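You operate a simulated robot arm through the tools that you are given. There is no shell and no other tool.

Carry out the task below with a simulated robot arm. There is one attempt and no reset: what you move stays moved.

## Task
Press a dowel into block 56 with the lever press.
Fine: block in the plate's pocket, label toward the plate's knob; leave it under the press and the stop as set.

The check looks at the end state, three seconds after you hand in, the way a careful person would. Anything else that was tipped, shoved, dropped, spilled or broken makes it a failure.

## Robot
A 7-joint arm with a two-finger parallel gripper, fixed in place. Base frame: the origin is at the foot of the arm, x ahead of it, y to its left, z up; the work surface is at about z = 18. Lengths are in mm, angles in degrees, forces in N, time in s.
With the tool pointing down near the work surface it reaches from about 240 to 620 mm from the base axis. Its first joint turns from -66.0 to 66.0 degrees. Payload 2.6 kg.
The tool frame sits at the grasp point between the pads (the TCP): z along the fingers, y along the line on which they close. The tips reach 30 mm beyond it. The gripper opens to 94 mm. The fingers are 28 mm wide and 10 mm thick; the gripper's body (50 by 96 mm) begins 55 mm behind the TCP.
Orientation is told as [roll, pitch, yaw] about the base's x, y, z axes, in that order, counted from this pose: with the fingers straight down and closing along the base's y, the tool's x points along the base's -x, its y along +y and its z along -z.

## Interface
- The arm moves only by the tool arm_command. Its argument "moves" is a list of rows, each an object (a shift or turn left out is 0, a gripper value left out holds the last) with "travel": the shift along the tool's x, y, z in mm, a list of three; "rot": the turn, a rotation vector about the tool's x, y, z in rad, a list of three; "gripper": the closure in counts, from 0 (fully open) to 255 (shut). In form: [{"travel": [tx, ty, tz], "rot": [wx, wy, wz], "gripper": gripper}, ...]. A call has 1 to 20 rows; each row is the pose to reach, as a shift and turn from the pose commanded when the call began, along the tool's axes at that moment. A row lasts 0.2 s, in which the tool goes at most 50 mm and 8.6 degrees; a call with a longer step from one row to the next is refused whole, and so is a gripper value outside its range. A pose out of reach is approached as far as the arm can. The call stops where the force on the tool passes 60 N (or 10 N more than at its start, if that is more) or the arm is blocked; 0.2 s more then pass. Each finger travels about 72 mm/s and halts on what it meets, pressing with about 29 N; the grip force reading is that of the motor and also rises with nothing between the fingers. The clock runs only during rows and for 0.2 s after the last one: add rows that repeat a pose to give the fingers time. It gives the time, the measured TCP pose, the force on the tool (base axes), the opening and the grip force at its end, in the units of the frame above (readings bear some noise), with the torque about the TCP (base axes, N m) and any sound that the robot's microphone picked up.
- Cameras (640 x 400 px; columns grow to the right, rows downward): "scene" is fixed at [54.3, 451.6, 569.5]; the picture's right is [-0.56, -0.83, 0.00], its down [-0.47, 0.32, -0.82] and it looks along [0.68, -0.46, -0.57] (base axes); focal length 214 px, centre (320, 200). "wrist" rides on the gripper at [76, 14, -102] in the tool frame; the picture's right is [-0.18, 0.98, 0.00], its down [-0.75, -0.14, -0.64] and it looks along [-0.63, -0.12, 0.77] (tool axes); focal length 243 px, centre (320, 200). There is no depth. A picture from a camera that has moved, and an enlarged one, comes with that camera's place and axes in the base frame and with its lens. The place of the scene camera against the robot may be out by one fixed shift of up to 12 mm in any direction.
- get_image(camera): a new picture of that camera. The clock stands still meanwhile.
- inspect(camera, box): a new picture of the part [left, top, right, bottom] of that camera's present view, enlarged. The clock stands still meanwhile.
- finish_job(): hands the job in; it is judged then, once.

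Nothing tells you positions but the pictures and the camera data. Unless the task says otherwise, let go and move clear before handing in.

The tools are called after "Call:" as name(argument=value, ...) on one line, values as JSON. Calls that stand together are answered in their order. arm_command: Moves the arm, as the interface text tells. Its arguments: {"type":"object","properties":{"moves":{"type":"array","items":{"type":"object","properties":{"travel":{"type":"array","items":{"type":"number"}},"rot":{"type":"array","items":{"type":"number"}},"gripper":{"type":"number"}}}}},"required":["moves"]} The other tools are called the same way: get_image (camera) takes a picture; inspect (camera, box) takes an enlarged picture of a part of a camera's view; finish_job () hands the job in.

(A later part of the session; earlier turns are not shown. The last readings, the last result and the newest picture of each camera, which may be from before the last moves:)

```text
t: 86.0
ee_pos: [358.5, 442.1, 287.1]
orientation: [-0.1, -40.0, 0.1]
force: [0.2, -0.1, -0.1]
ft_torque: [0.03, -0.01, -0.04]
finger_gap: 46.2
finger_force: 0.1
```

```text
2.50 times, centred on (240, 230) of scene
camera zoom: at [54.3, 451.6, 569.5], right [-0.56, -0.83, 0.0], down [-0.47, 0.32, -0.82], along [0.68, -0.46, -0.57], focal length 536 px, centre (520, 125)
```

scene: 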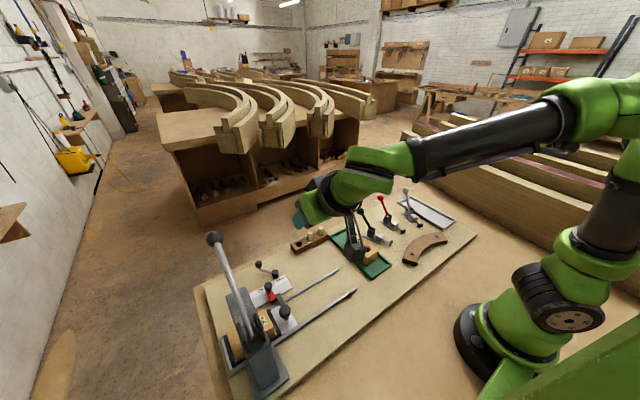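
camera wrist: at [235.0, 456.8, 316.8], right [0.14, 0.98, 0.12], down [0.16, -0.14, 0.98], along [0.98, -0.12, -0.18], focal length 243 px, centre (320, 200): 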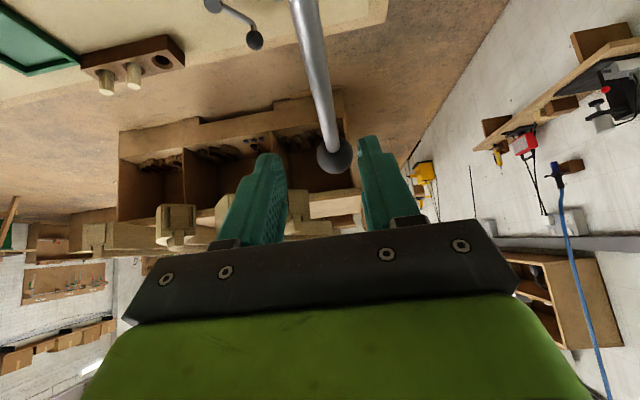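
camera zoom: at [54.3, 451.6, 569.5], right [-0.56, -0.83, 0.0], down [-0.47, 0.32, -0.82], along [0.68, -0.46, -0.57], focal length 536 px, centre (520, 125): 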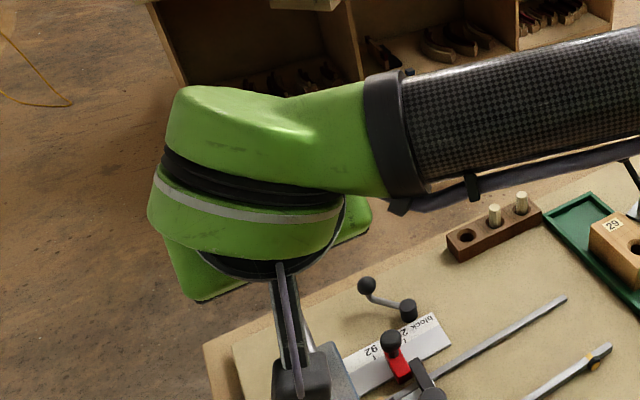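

The rod line is clear now: it runs from about (250, 188) to the ball at (446, 448, 239) at y ≈ 448. I'll advance along the tool axis toward the rod at x ≈ 410 and check midway.

Call:
arm_command(moves=[{"travel": [-1, 5.5, 10]}, {"travel": [-2, 5.5, 30]}, {"travel": [-2, 5.5, 42]}, {"travel": [-2, 5.5, 42]}])

Call:
get_image(camera="wrist")

Call:
get_image(camera="scene")

```text
t: 87.0
ee_pos: [386.8, 448.5, 258.5]
orientation: [0.0, -40.1, 0.0]
force: [0.4, 0.0, -0.2]
ft_torque: [0.0, -0.02, 0.02]
finger_gap: 46.2
finger_force: 0.1
```

```text
taken
camera wrist: at [263.6, 462.2, 288.2], right [0.14, 0.98, 0.12], down [0.16, -0.14, 0.98], along [0.98, -0.12, -0.18], focal length 243 px, centre (320, 200)
```

wrist: 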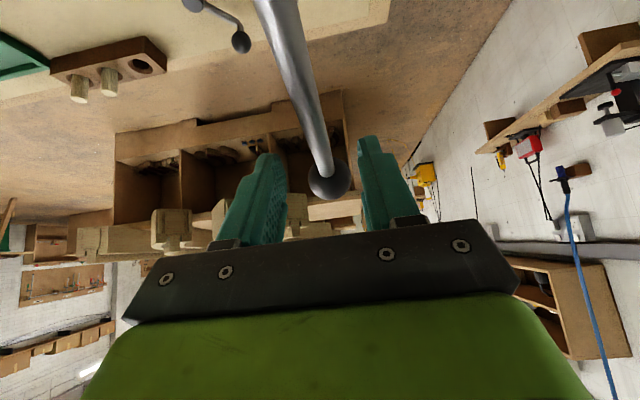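

```text
taken
```

scene: 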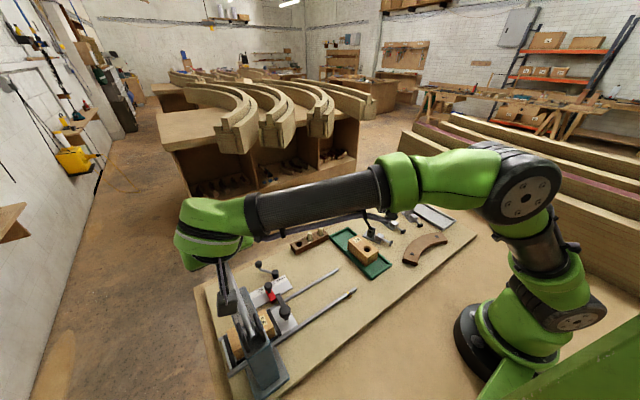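

The rod is centred between the fingers. I'll advance the last 35 mm and close on it.

Call:
arm_command(moves=[{"travel": [0, 0, 12]}, {"travel": [0, 0, 25]}, {"travel": [0, 0, 35]}, {"travel": [0, 0, 35]}, {"travel": [0, 0, 35], "gripper": 180}, {"travel": [0, 0, 35], "gripper": 205}, {"travel": [0, 0, 35], "gripper": 255}, {"travel": [0, 0, 35], "gripper": 255}])

Call:
get_image(camera="wrist")

Call:
inspect(camera="scene", box=[160, 180, 320, 340])

```text
t: 88.8
ee_pos: [409.2, 450.4, 233.0]
orientation: [0.2, -40.1, 0.2]
force: [11.0, 21.7, -4.1]
ft_torque: [0.04, -0.16, -0.32]
finger_gap: 15.6
finger_force: 44.9
```

```text
taken
camera wrist: at [285.6, 463.3, 261.8], right [0.14, 0.98, 0.12], down [0.16, -0.14, 0.98], along [0.98, -0.11, -0.18], focal length 243 px, centre (320, 200)
```

wrist: 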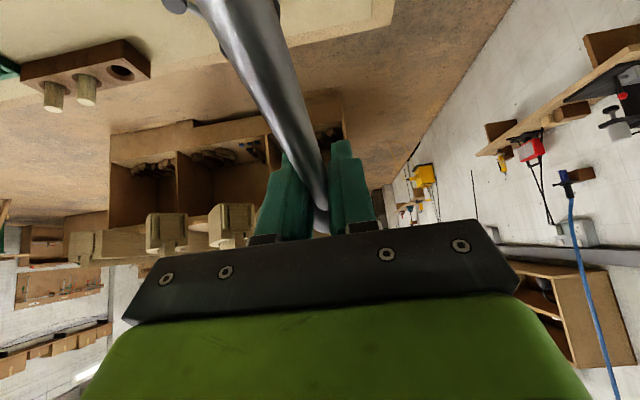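

```text
2.50 times, centred on (240, 260) of scene
camera zoom: at [54.3, 451.7, 569.5], right [-0.56, -0.83, 0.0], down [-0.47, 0.32, -0.82], along [0.68, -0.46, -0.57], focal length 536 px, centre (520, 50)
```

zoom: 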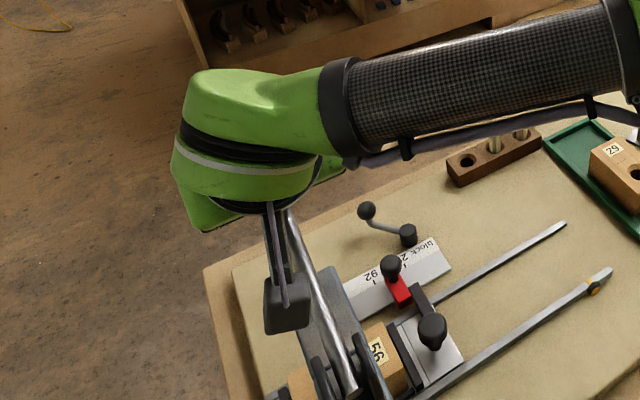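

The rod is held. I'll relieve the sideways load and pull the lever down a few degrees along its arc as a test.

Call:
arm_command(moves=[{"travel": [0, 1, 0]}, {"travel": [2.2, 1.2, 4.2], "rot": [0, 0.02, 0]}, {"travel": [4.4, 1.2, 8.4], "rot": [0, 0.035, 0]}, {"travel": [6.6, 1.2, 12.7], "rot": [0, 0.05, 0]}, {"travel": [6.6, 1.2, 12.7], "rot": [0, 0.05, 0]}])

Call:
get_image(camera="wrist")

Call:
inspect(camera="scene", box=[160, 200, 320, 360])

```text
t: 90.0
ee_pos: [412.2, 449.8, 217.4]
orientation: [0.0, -36.9, 0.1]
force: [-24.1, -7.4, 7.0]
ft_torque: [0.02, 1.1, 0.08]
finger_gap: 15.7
finger_force: 44.6
```

```text
taken
camera wrist: at [289.3, 464.1, 253.6], right [0.15, 0.98, 0.11], down [0.22, -0.14, 0.97], along [0.96, -0.12, -0.24], focal length 243 px, centre (320, 200)
```

wrist: 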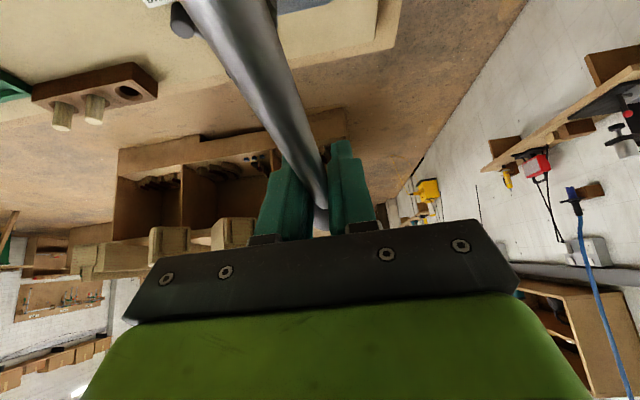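

```text
2.50 times, centred on (240, 280) of scene
camera zoom: at [54.2, 451.5, 569.6], right [-0.56, -0.83, 0.0], down [-0.47, 0.32, -0.82], along [0.68, -0.46, -0.57], focal length 536 px, centre (520, 0)
```

zoom: 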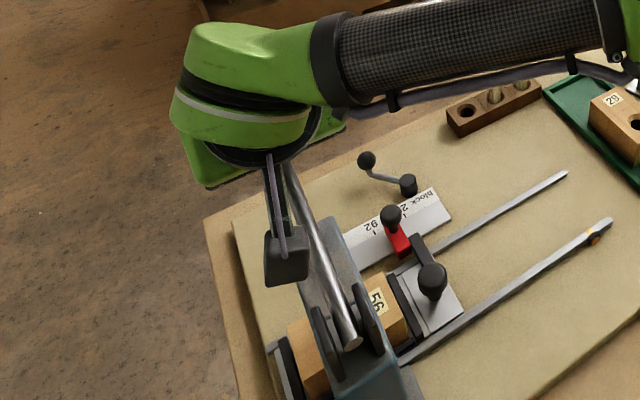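

The lever follows. The pull along x shows the pivot is a bit higher than I assumed, near (235, 208), so I'll correct the arc and continue.

Call:
arm_command(moves=[{"travel": [4.5, 0, 3], "rot": [0, 0.02, 0]}, {"travel": [8.6, 0, 8], "rot": [0, 0.04, 0]}, {"travel": [12.7, 0, 13], "rot": [0, 0.06, 0]}, {"travel": [16.7, 0, 18.2], "rot": [0, 0.08, 0]}, {"travel": [16.7, 0, 18.2], "rot": [0, 0.08, 0]}])

Call:
inspect(camera="scene", box=[160, 220, 320, 380])

```text
t: 91.2
ee_pos: [411.1, 450.6, 194.8]
orientation: [0.1, -32.5, 0.0]
force: [-2.0, 5.7, 12.6]
ft_torque: [0.06, 1.48, -0.03]
finger_gap: 15.8
finger_force: 44.7
```

```text
2.50 times, centred on (240, 300) of scene
camera zoom: at [54.2, 451.5, 569.6], right [-0.56, -0.83, 0.0], down [-0.47, 0.32, -0.82], along [0.68, -0.46, -0.57], focal length 536 px, centre (520, -50)
```

zoom: 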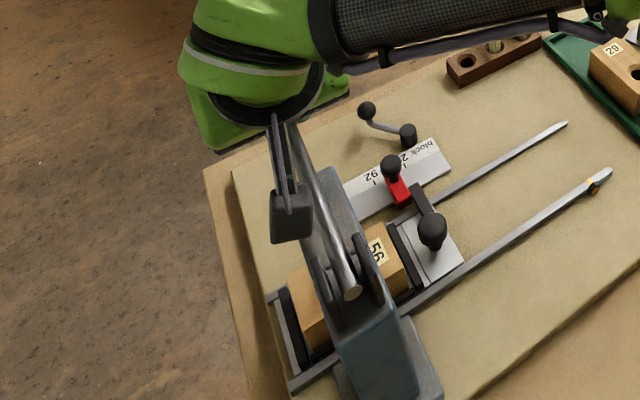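

The press resistance is light so far at about 13 N. I'll continue down the arc.

Call:
arm_command(moves=[{"travel": [4, 0, 4.5], "rot": [0, 0.02, 0]}, {"travel": [8, 0, 9], "rot": [0, 0.04, 0]}, {"travel": [12, 0, 13.7], "rot": [0, 0.06, 0]}, {"travel": [16.3, 0, 18.3], "rot": [0, 0.08, 0]}, {"travel": [16.3, 0, 18.3], "rot": [0, 0.08, 0]}])

Call:
inspect(camera="scene", box=[160, 220, 320, 380])

Call:
get_image(camera="wrist")

```text
t: 92.4
ee_pos: [411.5, 449.1, 177.3]
orientation: [0.7, -28.7, -0.4]
force: [-2.6, -6.9, 36.8]
ft_torque: [0.03, 0.13, -0.05]
finger_gap: 15.9
finger_force: 44.6
```

```text
2.50 times, centred on (240, 300) of scene
camera zoom: at [54.1, 451.4, 569.8], right [-0.56, -0.83, 0.0], down [-0.47, 0.32, -0.82], along [0.68, -0.46, -0.57], focal length 536 px, centre (520, -50)
```

zoom: 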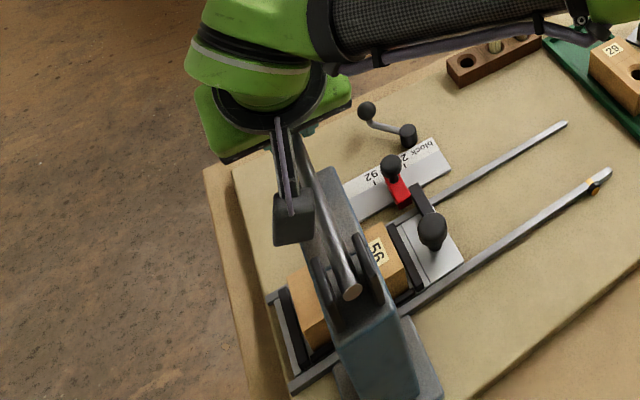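

```text
taken
camera wrist: at [294.8, 463.6, 230.1], right [0.16, 0.98, 0.1], down [0.35, -0.15, 0.92], along [0.92, -0.11, -0.37], focal length 243 px, centre (320, 200)
```

wrist: 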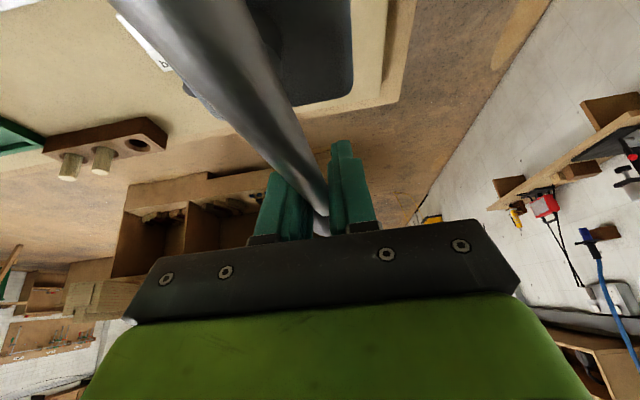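

Resistance has reached about 37 N, so the dowel is being driven. I'll continue pressing.

Call:
arm_command(moves=[{"travel": [2.8, 0, 4.2], "rot": [0, 0.015, 0]}, {"travel": [5.6, 0, 8.4], "rot": [0, 0.03, 0]}, {"travel": [8.4, 0, 12.6], "rot": [0, 0.045, 0]}, {"travel": [11.2, 0, 16.7], "rot": [0, 0.06, 0]}, {"travel": [11.2, 0, 16.7], "rot": [0, 0.06, 0]}])

Call:
inspect(camera="scene", box=[160, 220, 320, 380])

```text
t: 93.6
ee_pos: [407.7, 451.1, 158.2]
orientation: [0.7, -25.3, -0.3]
force: [8.6, -11.2, 38.9]
ft_torque: [0.28, 0.84, 0.05]
finger_gap: 16.1
finger_force: 45.2
```

```text
2.50 times, centred on (240, 300) of scene
camera zoom: at [54.1, 451.4, 569.8], right [-0.56, -0.83, 0.0], down [-0.47, 0.32, -0.82], along [0.68, -0.46, -0.57], focal length 536 px, centre (520, -50)
```

zoom: 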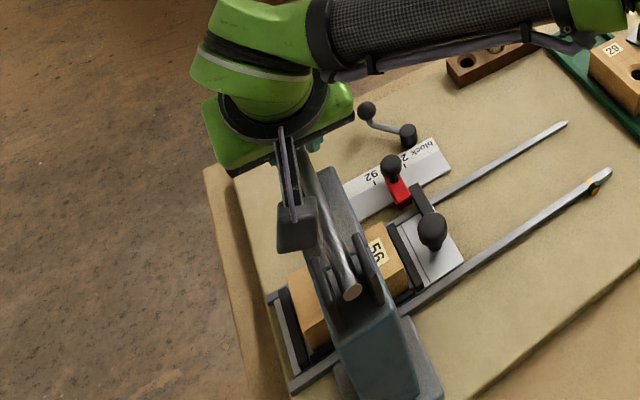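

The force is steady at about 39 N while the lever moves, so the dowel is going in. I'll keep on.

Call:
arm_command(moves=[{"travel": [2.5, 0.5, 4.3], "rot": [0, 0.015, 0]}, {"travel": [5.1, 0.5, 8.6], "rot": [0, 0.03, 0]}, {"travel": [7.7, 0.5, 13], "rot": [0, 0.045, 0]}, {"travel": [10.3, 0.5, 17.3], "rot": [0, 0.06, 0]}, {"travel": [10.3, 0.5, 17.3], "rot": [0, 0.06, 0]}])

Call:
inspect(camera="scene", box=[160, 220, 320, 380])

Call:
get_image(camera="wrist")

```text
t: 94.0
ee_pos: [408.1, 451.3, 158.4]
orientation: [1.0, -24.8, -0.5]
force: [-7.3, -10.0, 14.1]
ft_torque: [0.24, 0.14, 0.18]
finger_gap: 16.0
finger_force: 45.4
stopped in row 2: the force on the tool passed its limit at 64 N (the readings are from after the stop); the commanded pose is now the measured one
```

```text
2.50 times, centred on (240, 300) of scene
camera zoom: at [54.1, 451.5, 569.6], right [-0.56, -0.83, 0.0], down [-0.47, 0.32, -0.82], along [0.68, -0.46, -0.57], focal length 536 px, centre (520, -50)
```

zoom: 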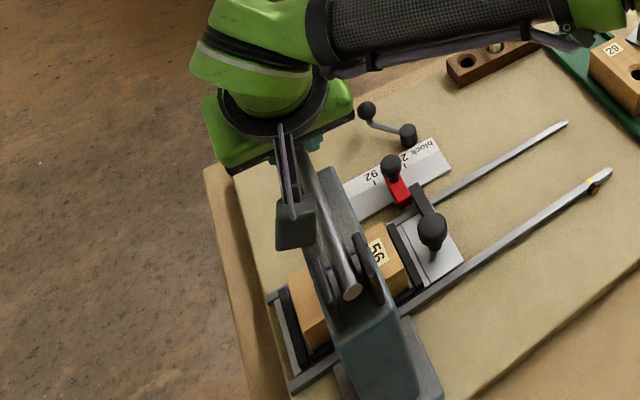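

```text
taken
camera wrist: at [296.2, 463.8, 220.0], right [0.17, 0.98, 0.09], down [0.41, -0.15, 0.9], along [0.89, -0.11, -0.43], focal length 243 px, centre (320, 200)
```

wrist: 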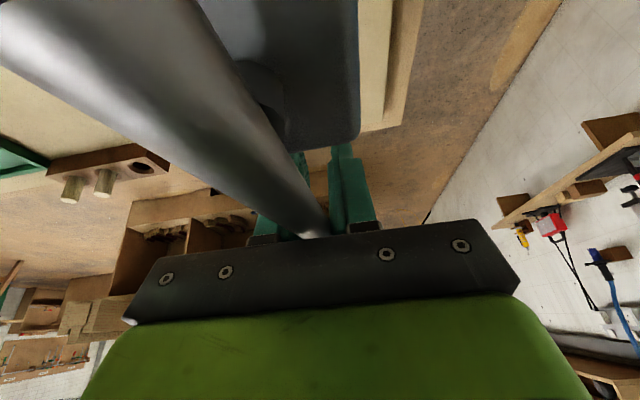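

The force jumped past 60 N with no further lever movement, so it has probably bottomed out. I'll bring the lever back up gently along its arc to see how it behaves.

Call:
arm_command(moves=[{"travel": [-2.8, 0, -4.2], "rot": [0, -0.015, 0]}, {"travel": [-5.5, 0, -8.4], "rot": [0, -0.03, 0]}, {"travel": [-8.3, 0, -12.6], "rot": [0, -0.045, 0]}, {"travel": [-11.1, 0, -16.9], "rot": [0, -0.06, 0]}, {"travel": [-11.1, 0, -16.9], "rot": [0, -0.06, 0]}])

Call:
inspect(camera="scene", box=[200, 250, 320, 370])

```text
t: 95.2
ee_pos: [412.1, 451.0, 177.5]
orientation: [0.8, -28.3, -0.4]
force: [10.9, 8.4, -7.8]
ft_torque: [-0.22, -1.13, -0.14]
finger_gap: 16.1
finger_force: 45.3
```

```text
3.33 times, centred on (260, 310) of scene
camera zoom: at [54.3, 451.6, 569.5], right [-0.56, -0.83, 0.0], down [-0.47, 0.32, -0.82], along [0.68, -0.46, -0.57], focal length 715 px, centre (520, -167)
```

zoom: 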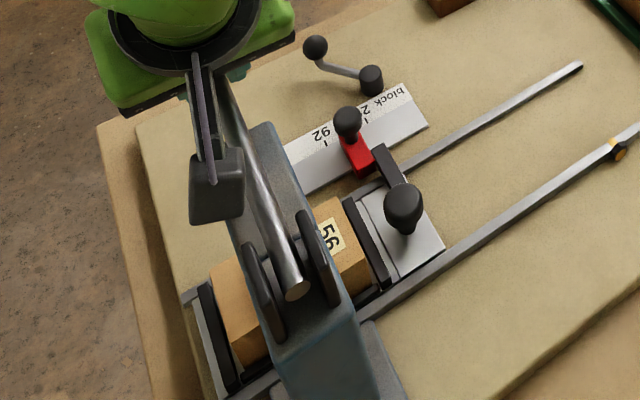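

The lever has no spring and stays where it's put. I'll carry it back up to where it started so I can see the dowel.

Call:
arm_command(moves=[{"travel": [-3.2, 0, -5.4], "rot": [0, -0.018, 0]}, {"travel": [-6.4, 0, -10.8], "rot": [0, -0.035, 0]}, {"travel": [-9.6, 0, -16.2], "rot": [0, -0.053, 0]}, {"travel": [-12.7, 0, -21.5], "rot": [0, -0.07, 0]}, {"travel": [-12.7, 0, -21.5], "rot": [0, -0.07, 0]}])

Call:
arm_command(moves=[{"travel": [-3, 0, -5.4], "rot": [0, -0.02, 0]}, {"travel": [-6, 0, -10.9], "rot": [0, -0.04, 0]}, {"travel": [-9, 0, -16.4], "rot": [0, -0.06, 0]}, {"travel": [-12.1, 0, -21.9], "rot": [0, -0.08, 0]}, {"travel": [-12.1, 0, -21.9], "rot": [0, -0.08, 0]}])

Call:
get_image(camera="scene")

Call:
inspect(camera="scene", box=[200, 250, 320, 370])

```text
t: 96.4
ee_pos: [411.9, 449.6, 200.3]
orientation: [0.8, -32.1, -0.4]
force: [2.0, 11.0, -7.2]
ft_torque: [-0.28, -1.32, -0.05]
finger_gap: 16.1
finger_force: 44.3
```

```text
t: 97.6
ee_pos: [407.2, 449.3, 217.2]
orientation: [0.2, -35.9, -0.2]
force: [-1.6, 14.7, -38.1]
ft_torque: [-0.3, -0.42, -0.1]
finger_gap: 15.9
finger_force: 45.0
```

```text
taken
```

scene: 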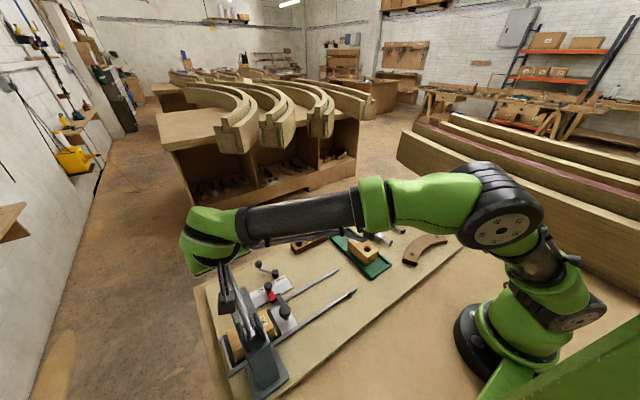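

```text
3.33 times, centred on (260, 310) of scene
camera zoom: at [54.4, 451.8, 569.3], right [-0.56, -0.83, 0.0], down [-0.47, 0.32, -0.82], along [0.68, -0.46, -0.57], focal length 715 px, centre (520, -167)
```

zoom: 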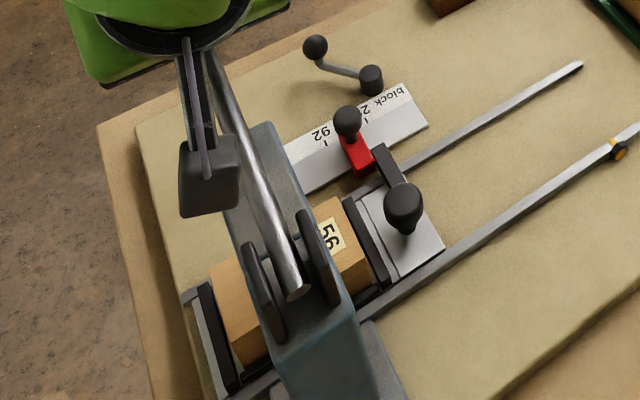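

The lever has met its upper limit at about 38 N upward. I'll ease off, open and retreat along the tool axis.

Call:
arm_command(moves=[{"travel": [2.9, 0, 4.0]}, {"travel": [2.9, 0, 4.0]}, {"travel": [2.9, 0, 4.0], "gripper": 190}, {"travel": [2.9, 0, 4.0], "gripper": 150}, {"travel": [2.9, 0, 4.0], "gripper": 125}, {"travel": [2.9, 0, 4.0], "gripper": 125}])

Call:
get_image(camera="wrist")

```text
t: 99.0
ee_pos: [412.0, 450.5, 221.0]
orientation: [0.9, -36.7, -0.6]
force: [-1.3, -0.2, -0.2]
ft_torque: [0.0, 0.0, -0.01]
finger_gap: 47.6
finger_force: 0.1
```

```text
taken
camera wrist: at [288.3, 463.7, 258.5], right [0.15, 0.98, 0.12], down [0.22, -0.15, 0.96], along [0.96, -0.12, -0.24], focal length 243 px, centre (320, 200)
```

wrist: 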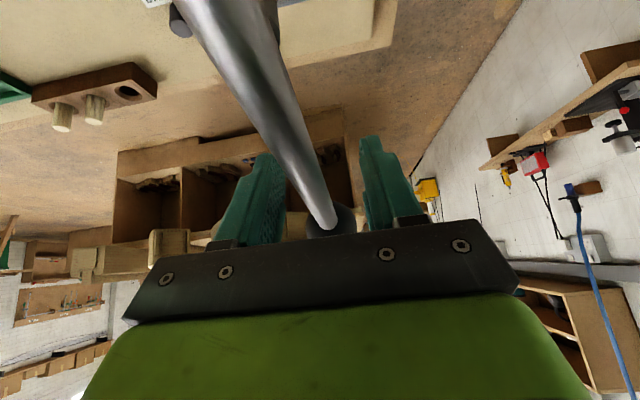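

Released. I'll retreat along the tool axis and then move to -y, clear of the press.

Call:
arm_command(moves=[{"travel": [0, 0, -20]}, {"travel": [0, 0, -45]}, {"travel": [0, 0, -70]}, {"travel": [0, 0, -85]}, {"travel": [0, -40, -85]}, {"travel": [0, -80, -85]}, {"travel": [0, -120, -85]}, {"travel": [0, -155, -85]}, {"travel": [0, -155, -85]}])

Call:
get_image(camera="scene")

Call:
inspect(camera="scene", box=[190, 220, 310, 400])

```text
t: 101.0
ee_pos: [360.3, 294.8, 287.0]
orientation: [0.9, -36.7, -0.5]
force: [0.9, 0.2, -0.9]
ft_torque: [-0.01, 0.0, 0.01]
finger_gap: 47.6
finger_force: 0.1
```

```text
taken
```

scene: 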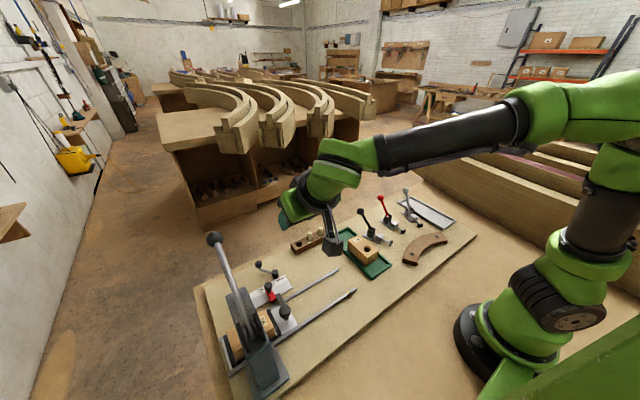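

```text
2.22 times, centred on (250, 310) of scene
camera zoom: at [54.3, 451.6, 569.5], right [-0.56, -0.83, 0.0], down [-0.47, 0.32, -0.82], along [0.68, -0.46, -0.57], focal length 477 px, centre (476, -44)
```

zoom: 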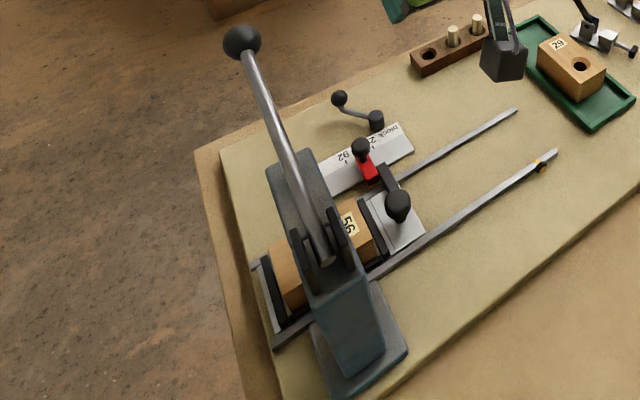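

The lever is back in its original raised position and everything else looks undisturbed. I'll reorient to look under the press at the dowel, as I did before.

Call:
arm_command(moves=[{"travel": [0, 0, 0], "rot": [0, 0.13, 0]}, {"travel": [0, 0, 0], "rot": [0, 0.26, 0]}, {"travel": [0, 0, 0], "rot": [0, 0.39, 0]}, {"travel": [0, 0, 0], "rot": [0, 0.52, 0]}, {"travel": [0, 0, 0], "rot": [0, 0.64, 0]}, {"travel": [0, 0, 0], "rot": [0, 0.64, 0]}])

Call:
arm_command(moves=[{"travel": [4, 0, 0], "rot": [0, 0, -0.1428]}, {"travel": [8, 0, 0], "rot": [0, 0, -0.2856]}, {"travel": [12, 0, 0], "rot": [0, 0, -0.4284]}, {"travel": [16, 0, 0], "rot": [0, 0, -0.5712]}, {"travel": [20, 0, 10], "rot": [0, 0, -0.714]}, {"travel": [24, 0, 20], "rot": [0, 0, -0.8568]}, {"travel": [28, 0, 35], "rot": [0, 0, -0.9996]}, {"travel": [32, -5, 50], "rot": [0, 0, -1.1424]}, {"travel": [36, -10, 70], "rot": [0, 0, -1.2852]}, {"travel": [38, -15, 90], "rot": [0, 0, -1.428]}, {"travel": [40, -20, 110], "rot": [0, 0, -1.5708]}, {"travel": [40, -20, 110], "rot": [0, 0, -1.5708]}])

Call:
arm_command(moves=[{"travel": [0, 0, 0], "rot": [0, -0.13, 0]}, {"travel": [0, 0, 0], "rot": [0, -0.26, 0]}, {"travel": [0, 0, 0], "rot": [0, -0.39, 0]}, {"travel": [0, 0, 0], "rot": [0, -0.52, 0]}, {"travel": [0, 0, 0], "rot": [0, -0.52, 0]}])

Call:
get_image(camera="wrist")

Call:
inspect(camera="wrist", box=[240, 50, 400, 240])

```text
t: 102.4
ee_pos: [359.6, 294.3, 288.3]
orientation: [0.6, 0.2, 0.0]
force: [0.2, 0.4, -0.6]
ft_torque: [0.03, 0.03, 0.02]
finger_gap: 47.9
finger_force: 0.0
```

```text
t: 105.0
ee_pos: [318.8, 275.4, 177.6]
orientation: [0.0, -0.7, 90.2]
force: [-0.4, 0.1, -0.4]
ft_torque: [-0.01, 0.0, -0.03]
finger_gap: 47.8
finger_force: 0.0
```

```text
t: 106.2
ee_pos: [317.5, 275.8, 177.2]
orientation: [-0.1, -30.5, 90.0]
force: [-0.3, -1.1, -1.4]
ft_torque: [-0.01, 0.01, -0.01]
finger_gap: 48.0
finger_force: 0.0
```

```text
taken
camera wrist: at [305.0, 157.2, 226.6], right [-0.98, 0.16, 0.09], down [0.14, 0.32, 0.94], along [0.12, 0.93, -0.34], focal length 243 px, centre (320, 200)
```

wrist: 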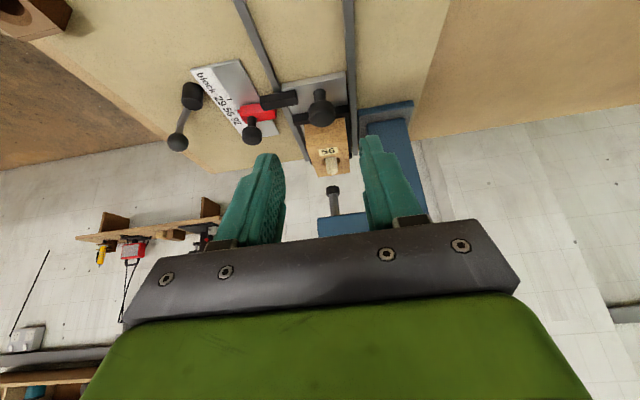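

```text
2.11 times, centred on (320, 145) of wrist
camera zoom: at [305.0, 157.2, 226.6], right [-0.98, 0.16, 0.09], down [0.14, 0.32, 0.94], along [0.12, 0.93, -0.34], focal length 511 px, centre (320, 316)
```

zoom: 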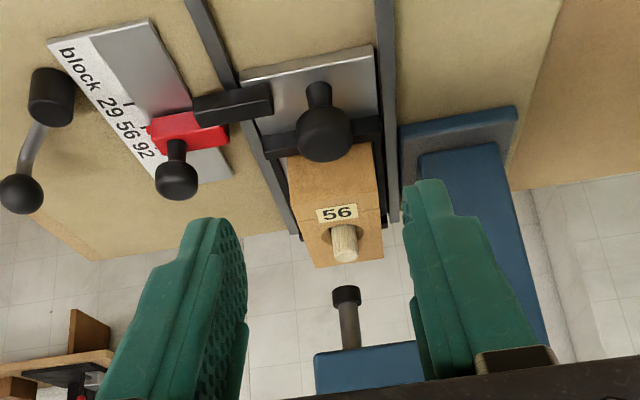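

Call:
inspect(camera="wrist", box=[290, 120, 380, 210])

Call:
inspect(camera="wrist", box=[310, 135, 350, 175])

```text
4.44 times, centred on (335, 165) of wrist
camera zoom: at [305.0, 157.2, 226.6], right [-0.98, 0.16, 0.09], down [0.14, 0.32, 0.94], along [0.12, 0.93, -0.34], focal length 1078 px, centre (253, 356)
```

zoom: 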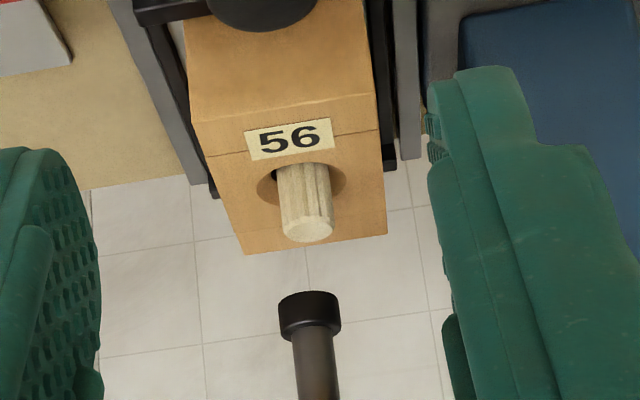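

```text
10.00 times, centred on (330, 155) of wrist
camera zoom: at [305.0, 157.2, 226.6], right [-0.98, 0.16, 0.09], down [0.14, 0.32, 0.94], along [0.12, 0.93, -0.34], focal length 2426 px, centre (220, 650)
```

zoom: 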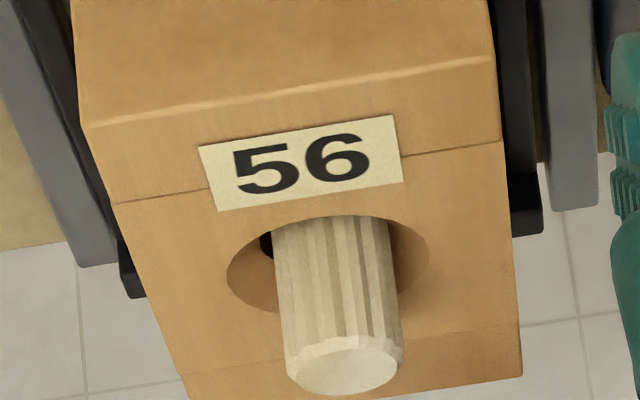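

The dowel has gone in about 17 mm: its top is now about 16 mm above the block, down from about 33. It's upright, the block is seated and the stop and plate are in place. I'm not certain the press reached its real bottom rather than stalling early, so I'll press once more holding the ball, for more leverage.

Call:
arm_command(moves=[{"travel": [-11, 0, -20], "rot": [0, 0.11, 0]}, {"travel": [-23, 0, -40], "rot": [0, 0.22, 0]}, {"travel": [-34, 0, -60], "rot": [0, 0.33, 0]}, {"travel": [-46, 0, -80], "rot": [0, 0.44, 0]}, {"travel": [-57.5, 0, -99.6], "rot": [0, 0.532, 0]}, {"travel": [-57.5, 0, -99.6], "rot": [0, 0.532, 0]}])

Call:
arm_command(moves=[{"travel": [0, 0, 0], "rot": [0, 0, 0.1428]}, {"travel": [0, 0, 0], "rot": [0, 0, 0.2856]}, {"travel": [0, 0, 0], "rot": [0, 0, 0.4284]}, {"travel": [0, 0, 0], "rot": [0, 0, 0.5712]}, {"travel": [0, 0, 0], "rot": [0, 0, 0.714]}, {"travel": [0, 0, 0], "rot": [0, 0, 0.8568]}, {"travel": [0, 0, 0], "rot": [0, 0, 0.9996]}, {"travel": [0, 0, 0], "rot": [0, 0, 1.1424]}, {"travel": [0, 0, 0], "rot": [0, 0, 1.2852]}, {"travel": [0, 0, 0], "rot": [0, 0, 1.428]}, {"travel": [0, 0, 0], "rot": [0, 0, 1.5708]}, {"travel": [0, 0, 0], "rot": [0, 0, 1.5708]}])

Call:
arm_command(moves=[{"travel": [0, 0, 0], "rot": [0, -0.14, 0], "gripper": 60}, {"travel": [0, 0, 0], "rot": [0, -0.28, 0], "gripper": 60}, {"travel": [0, 0, 0], "rot": [0, -0.42, 0], "gripper": 60}, {"travel": [0, 0, 0], "rot": [0, -0.56, 0], "gripper": 60}, {"travel": [0, 0, 0], "rot": [0, -0.7, 0], "gripper": 60}, {"travel": [0, 0, 0], "rot": [0, -0.8, 0], "gripper": 60}, {"travel": [0, 0, 0], "rot": [0, -0.8, 0], "gripper": 60}])

Call:
get_image(camera="scene")

```text
t: 107.6
ee_pos: [320.0, 275.5, 292.3]
orientation: [0.0, 0.2, 89.9]
force: [0.6, -0.3, 0.7]
ft_torque: [0.03, 0.0, -0.01]
finger_gap: 48.0
finger_force: 0.1
```

```text
t: 110.2
ee_pos: [319.0, 274.7, 292.5]
orientation: [0.0, 0.0, -0.1]
force: [0.5, -0.1, -0.3]
ft_torque: [0.01, 0.01, 0.0]
finger_gap: 47.9
finger_force: 0.0
```

```text
t: 111.8
ee_pos: [320.4, 274.6, 292.3]
orientation: [0.0, -45.8, 0.0]
force: [0.1, 0.4, -0.7]
ft_torque: [0.02, -0.01, 0.01]
finger_gap: 72.1
finger_force: 0.0
```

```text
taken
```

scene: 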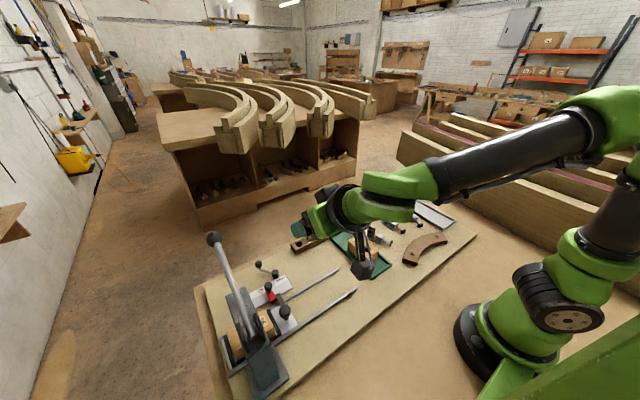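

Call:
arm_command(moves=[{"travel": [-10, 40, 8]}, {"travel": [-20, 80, 17]}, {"travel": [-30, 120, 25]}, {"travel": [-42, 155, 35]}, {"travel": [-49.6, 173.6, 42.4]}, {"travel": [-49.6, 173.6, 42.4]}])

Call:
get_image(camera="wrist")

Call:
inspect(camera="wrist", box=[250, 80, 410, 240])

```text
t: 113.2
ee_pos: [386.3, 449.5, 299.0]
orientation: [0.1, -45.8, 0.0]
force: [0.1, 0.5, -0.2]
ft_torque: [-0.01, -0.02, 0.01]
finger_gap: 72.0
finger_force: 0.1
```

```text
taken
camera wrist: at [258.8, 463.0, 316.4], right [0.13, 0.98, 0.13], down [0.06, -0.14, 0.99], along [0.99, -0.12, -0.08], focal length 243 px, centre (320, 200)
```

wrist: 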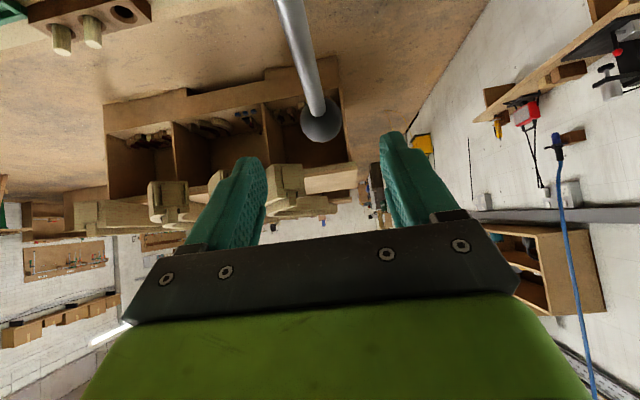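

```text
2.50 times, centred on (330, 160) of wrist
camera zoom: at [258.8, 463.0, 316.4], right [0.13, 0.98, 0.13], down [0.06, -0.14, 0.99], along [0.99, -0.12, -0.08], focal length 606 px, centre (295, 300)
```

zoom: 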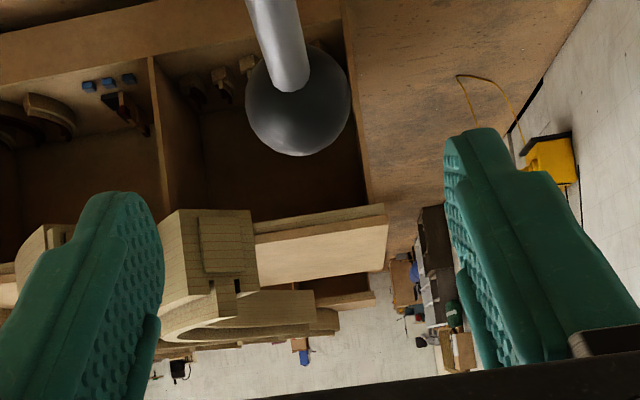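

The ball is 34 mm across at (446, 449.6, 239), right in line with the fingers. I'll advance onto it.

Call:
arm_command(moves=[{"travel": [0, 0.5, 20]}, {"travel": [0, 0.5, 40]}, {"travel": [0, 0.5, 60]}, {"travel": [0, 0.5, 60]}])

Call:
arm_command(moves=[{"travel": [0, 0, 10]}, {"travel": [0, 0, 24]}, {"travel": [0, 0, 24]}])

Call:
get_image(camera="wrist")

```text
t: 114.2
ee_pos: [427.2, 447.9, 256.8]
orientation: [0.1, -45.9, -0.1]
force: [0.2, 0.5, -0.1]
ft_torque: [-0.02, 0.01, 0.02]
finger_gap: 72.2
finger_force: 0.0
```

```text
t: 115.0
ee_pos: [444.6, 448.2, 240.0]
orientation: [0.0, -45.8, -0.1]
force: [0.8, 0.2, 0.0]
ft_torque: [0.01, 0.01, 0.04]
finger_gap: 71.8
finger_force: 0.1
```

```text
taken
camera wrist: at [317.7, 463.0, 256.5], right [0.13, 0.98, 0.13], down [0.06, -0.14, 0.99], along [0.99, -0.12, -0.08], focal length 243 px, centre (320, 200)
```

wrist: 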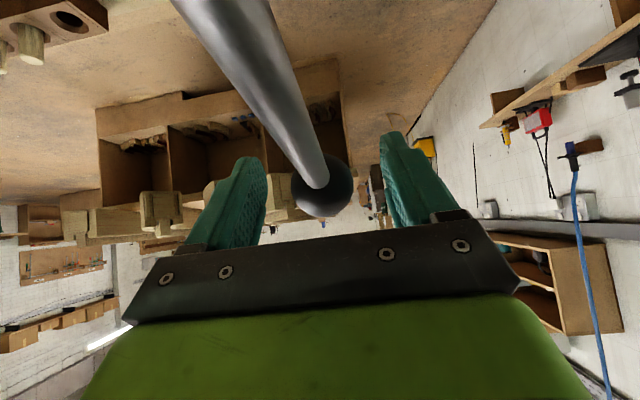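

Call:
arm_command(moves=[{"travel": [0, 0.3, 0], "gripper": 120}, {"travel": [0, 0.3, 0], "gripper": 150}, {"travel": [0, 0.3, 0], "gripper": 255}, {"travel": [0, 0.3, 0], "gripper": 255}])

Call:
arm_command(moves=[{"travel": [3.9, 0, 4.5], "rot": [0, 0.014, 0]}, {"travel": [7.8, 0, 9], "rot": [0, 0.028, 0]}, {"travel": [11.7, 0, 13.4], "rot": [0, 0.042, 0]}, {"travel": [15.6, 0, 17.8], "rot": [0, 0.055, 0]}, {"travel": [15.6, 0, 17.8], "rot": [0, 0.055, 0]}])

Call:
inspect(camera="scene", box=[160, 200, 320, 380])

```text
t: 116.0
ee_pos: [444.0, 450.4, 240.3]
orientation: [0.1, -45.9, 0.0]
force: [6.2, 11.4, -1.8]
ft_torque: [0.03, -0.02, 0.06]
finger_gap: 32.9
finger_force: 45.0
```

```text
t: 117.2
ee_pos: [446.7, 449.2, 216.8]
orientation: [0.1, -42.5, -0.1]
force: [-2.1, 18.6, 6.3]
ft_torque: [0.17, 0.99, -0.03]
finger_gap: 33.3
finger_force: 45.3
```

```text
2.22 times, centred on (240, 290) of scene
camera zoom: at [54.2, 451.6, 569.6], right [-0.56, -0.83, 0.0], down [-0.47, 0.32, -0.82], along [0.68, -0.46, -0.57], focal length 477 px, centre (498, 0)
```

zoom: 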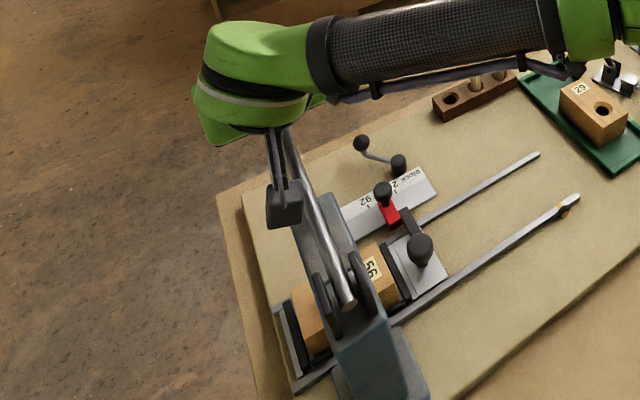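

The ball grip follows the arc well. I'll continue in two more legs.

Call:
arm_command(moves=[{"travel": [3.9, 0.8, 4], "rot": [0, 0.013, 0]}, {"travel": [7.7, 0.8, 8], "rot": [0, 0.026, 0]}, {"travel": [11.6, 0.8, 12], "rot": [0, 0.039, 0]}, {"travel": [15.4, 0.8, 16.1], "rot": [0, 0.052, 0]}, {"travel": [15.4, 0.8, 16.1], "rot": [0, 0.052, 0]}])

Call:
arm_command(moves=[{"travel": [4, 0, 3.8], "rot": [0, 0.013, 0]}, {"travel": [8.1, 0, 7.6], "rot": [0, 0.026, 0]}, {"travel": [12.1, 0, 11.5], "rot": [0, 0.039, 0]}, {"travel": [16.2, 0, 15.3], "rot": [0, 0.052, 0]}, {"travel": [16.2, 0, 15.3], "rot": [0, 0.052, 0]}])

Call:
inspect(camera="scene", box=[160, 200, 320, 380])

```text
t: 118.4
ee_pos: [446.3, 450.9, 195.1]
orientation: [0.2, -39.7, 0.0]
force: [-5.8, 16.3, 7.2]
ft_torque: [0.16, 0.98, -0.04]
finger_gap: 33.1
finger_force: 45.0
```

```text
t: 119.6
ee_pos: [443.7, 450.3, 177.5]
orientation: [0.5, -37.1, -0.5]
force: [-20.5, 0.4, 32.9]
ft_torque: [0.01, -0.03, 0.01]
finger_gap: 33.1
finger_force: 44.9
```

```text
2.22 times, centred on (240, 290) of scene
camera zoom: at [54.1, 451.4, 569.7], right [-0.56, -0.83, 0.0], down [-0.47, 0.32, -0.82], along [0.68, -0.46, -0.57], focal length 477 px, centre (498, 0)
```

zoom: 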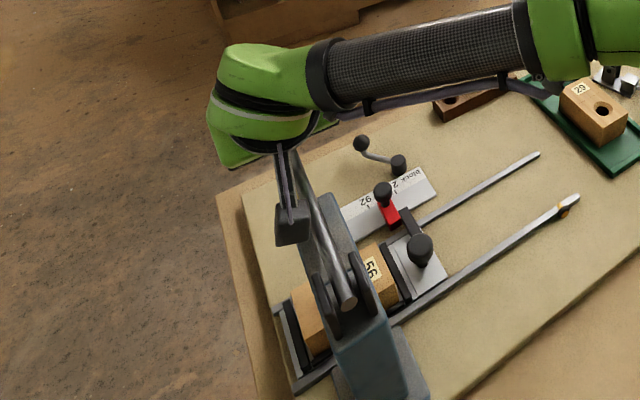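

The ram meets the dowel with the ball at z ≈ 178, so in the first press my grip had slipped along the rod and it wasn't a true end stop. I'll push on with the firmer ball grip in small increments.

Call:
arm_command(moves=[{"travel": [4, 0, 2], "rot": [0, 0.01, 0]}, {"travel": [8, 0, 4], "rot": [0, 0.015, 0]}, {"travel": [8, 0, 4], "rot": [0, 0.015, 0]}])

Call:
arm_command(moves=[{"travel": [1.5, 0, 2], "rot": [0, 0, 0]}, {"travel": [3, 0, 4], "rot": [0, 0, 0]}, {"travel": [3, 0, 4], "rot": [0, 0, 0]}])

Call:
inspect(camera="scene", box=[160, 200, 320, 380])

```text
t: 120.4
ee_pos: [444.5, 450.8, 174.9]
orientation: [1.0, -36.9, -0.8]
force: [6.6, 2.2, 39.3]
ft_torque: [0.06, 0.27, 0.16]
finger_gap: 32.9
finger_force: 45.3
```

```text
t: 121.2
ee_pos: [444.4, 449.0, 173.0]
orientation: [1.2, -37.2, -1.0]
force: [5.1, -12.8, 51.9]
ft_torque: [-0.1, 0.82, -0.58]
finger_gap: 33.4
finger_force: 44.9
```

```text
2.22 times, centred on (240, 290) of scene
camera zoom: at [54.0, 451.3, 569.9], right [-0.56, -0.83, 0.0], down [-0.47, 0.32, -0.82], along [0.68, -0.46, -0.57], focal length 477 px, centre (498, 0)
```

zoom: 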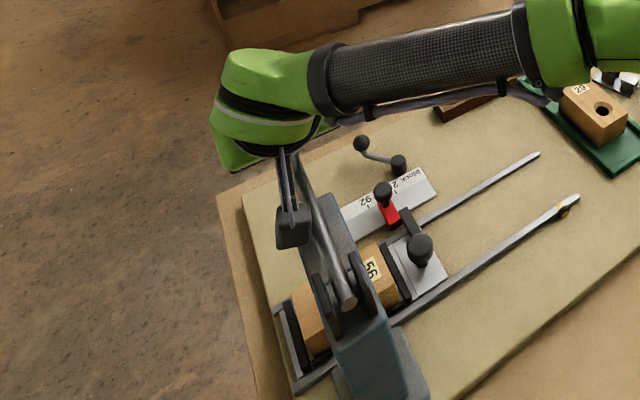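

Call:
inspect(camera="scene", box=[210, 260, 290, 350])

Call:
get_image(camera="wrist")

```text
4.44 times, centred on (250, 305) of scene
camera zoom: at [54.0, 451.3, 569.9], right [-0.56, -0.83, 0.0], down [-0.47, 0.32, -0.82], along [0.68, -0.46, -0.57], focal length 953 px, centre (631, -267)
```

zoom: 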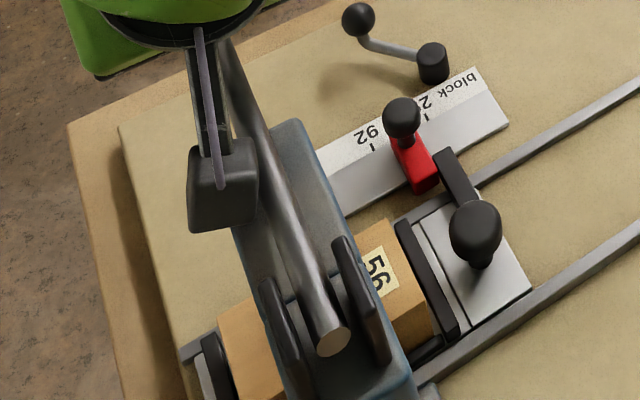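

```text
taken
camera wrist: at [322.2, 464.1, 208.7], right [0.15, 0.98, 0.13], down [0.21, -0.16, 0.96], along [0.97, -0.12, -0.23], focal length 243 px, centre (320, 200)
```

wrist: 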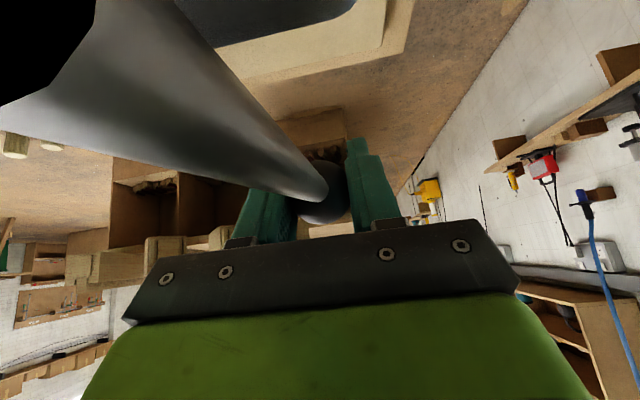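

The wrist camera's housing is resting against the rod at this tilt, and that is what blocked both presses. I'll ease off, open on the ball, reduce the tilt so the camera sits higher, and take hold again.

Call:
arm_command(moves=[{"travel": [-3, 0, -4]}, {"travel": [-6, 0, -8]}, {"travel": [-7, 0, -10]}, {"travel": [-7, 0, -10]}])

Call:
arm_command(moves=[{"travel": [0, 0, 0], "gripper": 140}, {"travel": [0, 0, 0], "gripper": 110}, {"travel": [0, 0, 0], "gripper": 110}])

Call:
get_image(camera="wrist")

Call:
inspect(camera="scene", box=[160, 200, 320, 380])

```text
t: 122.2
ee_pos: [444.1, 450.8, 175.6]
orientation: [0.3, -37.0, 0.1]
force: [49.1, 28.6, 7.7]
ft_torque: [-0.6, -0.98, -2.56]
finger_gap: 33.3
finger_force: 45.3
```

```text
t: 123.0
ee_pos: [436.3, 452.9, 170.4]
orientation: [0.2, -35.7, -0.1]
force: [-9.2, 16.2, 5.2]
ft_torque: [-0.55, 0.14, -1.99]
finger_gap: 53.4
finger_force: 0.0
```

```text
taken
camera wrist: at [315.4, 465.6, 209.3], right [0.15, 0.98, 0.11], down [0.24, -0.14, 0.96], along [0.96, -0.12, -0.26], focal length 243 px, centre (320, 200)
```

wrist: 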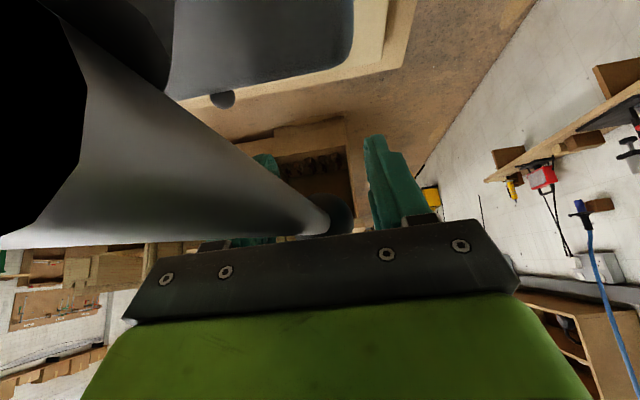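

```text
2.22 times, centred on (240, 290) of scene
camera zoom: at [54.2, 451.6, 569.6], right [-0.56, -0.83, 0.0], down [-0.47, 0.32, -0.82], along [0.68, -0.46, -0.57], focal length 477 px, centre (498, 0)
```

zoom: 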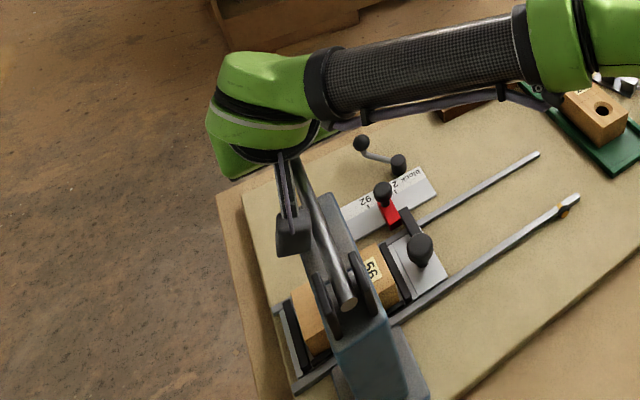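

The camera arm is rubbing the rod. I'll lift slightly and untilt with the fingers open, keeping the ball between them.

Call:
arm_command(moves=[{"travel": [-4, 0, -2], "rot": [0, 0.06, 0]}, {"travel": [-8, 0, -3.5], "rot": [0, 0.13, 0]}, {"travel": [-10.7, -1, -4.6], "rot": [0, 0.2, 0]}, {"travel": [-10.7, -1, -4.6], "rot": [0, 0.26, 0]}, {"travel": [-10.7, -1, -4.6], "rot": [0, 0.26, 0]}])

Call:
get_image(camera="wrist")

Call:
inspect(camera="scene", box=[160, 200, 320, 380])

```text
t: 124.2
ee_pos: [445.8, 449.5, 180.2]
orientation: [0.0, -21.0, -0.1]
force: [-0.5, -0.7, 1.7]
ft_torque: [0.03, 0.07, 0.03]
finger_gap: 53.6
finger_force: 0.0
```

```text
taken
camera wrist: at [338.5, 462.4, 249.4], right [0.17, 0.98, 0.07], down [0.47, -0.14, 0.87], along [0.86, -0.12, -0.49], focal length 243 px, centre (320, 200)
```

wrist: 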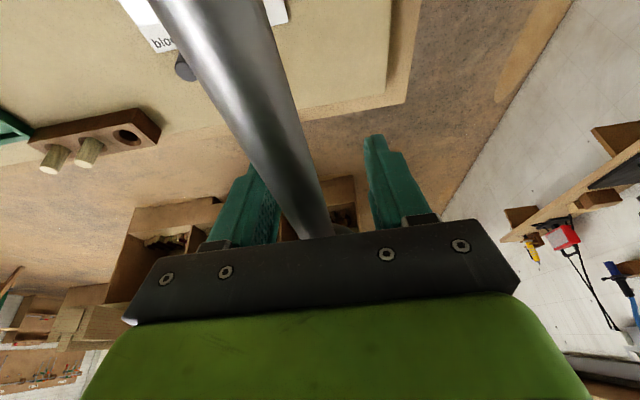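

```text
2.22 times, centred on (240, 290) of scene
camera zoom: at [54.3, 451.6, 569.6], right [-0.56, -0.83, 0.0], down [-0.47, 0.32, -0.82], along [0.68, -0.46, -0.57], focal length 477 px, centre (498, 0)
```

zoom: 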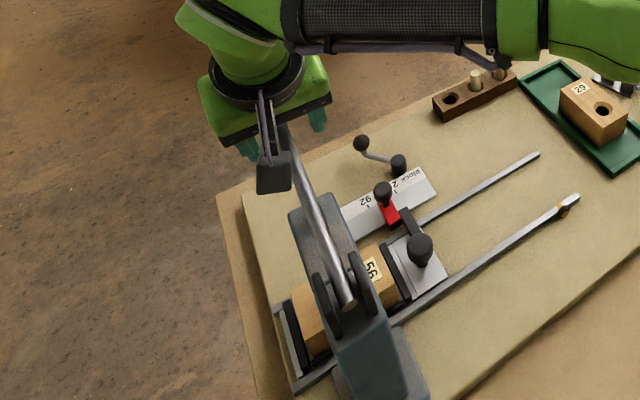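

Clear of the rod now, with tilt 21° and no contact. The lever and ball came up a little, so I'll raise the TCP to the ball's centre and grip again.

Call:
arm_command(moves=[{"travel": [-3.6, 0, -9.3]}, {"travel": [-7.2, 0, -18.7]}, {"travel": [-7.2, 0, -18.7]}])

Call:
get_image(camera="wrist")

Call:
inspect(camera="wrist", box=[220, 100, 420, 250])

```text
t: 125.0
ee_pos: [444.9, 449.3, 201.9]
orientation: [0.0, -20.9, 0.0]
force: [-0.3, -0.2, -0.3]
ft_torque: [0.01, 0.0, 0.01]
finger_gap: 53.5
finger_force: 0.0
```

```text
taken
camera wrist: at [337.4, 463.3, 269.2], right [0.17, 0.98, 0.07], down [0.47, -0.14, 0.87], along [0.86, -0.12, -0.49], focal length 243 px, centre (320, 200)
```

wrist: 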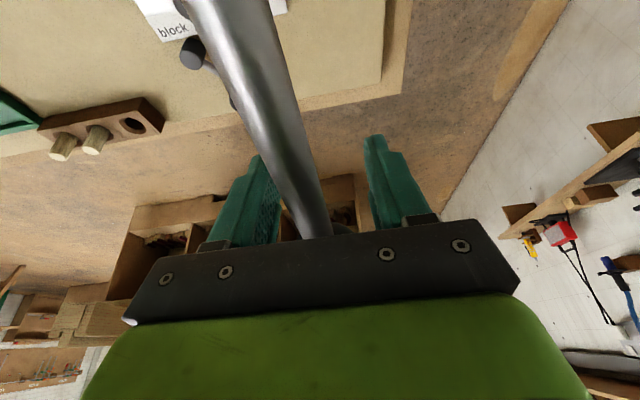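

```text
2.67 times, centred on (320, 175) of wrist
camera zoom: at [337.4, 463.3, 269.2], right [0.17, 0.98, 0.07], down [0.47, -0.14, 0.87], along [0.86, -0.12, -0.49], focal length 647 px, centre (320, 267)
```

zoom: 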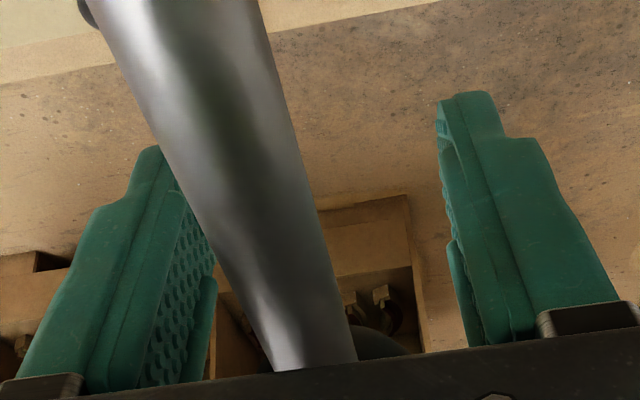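

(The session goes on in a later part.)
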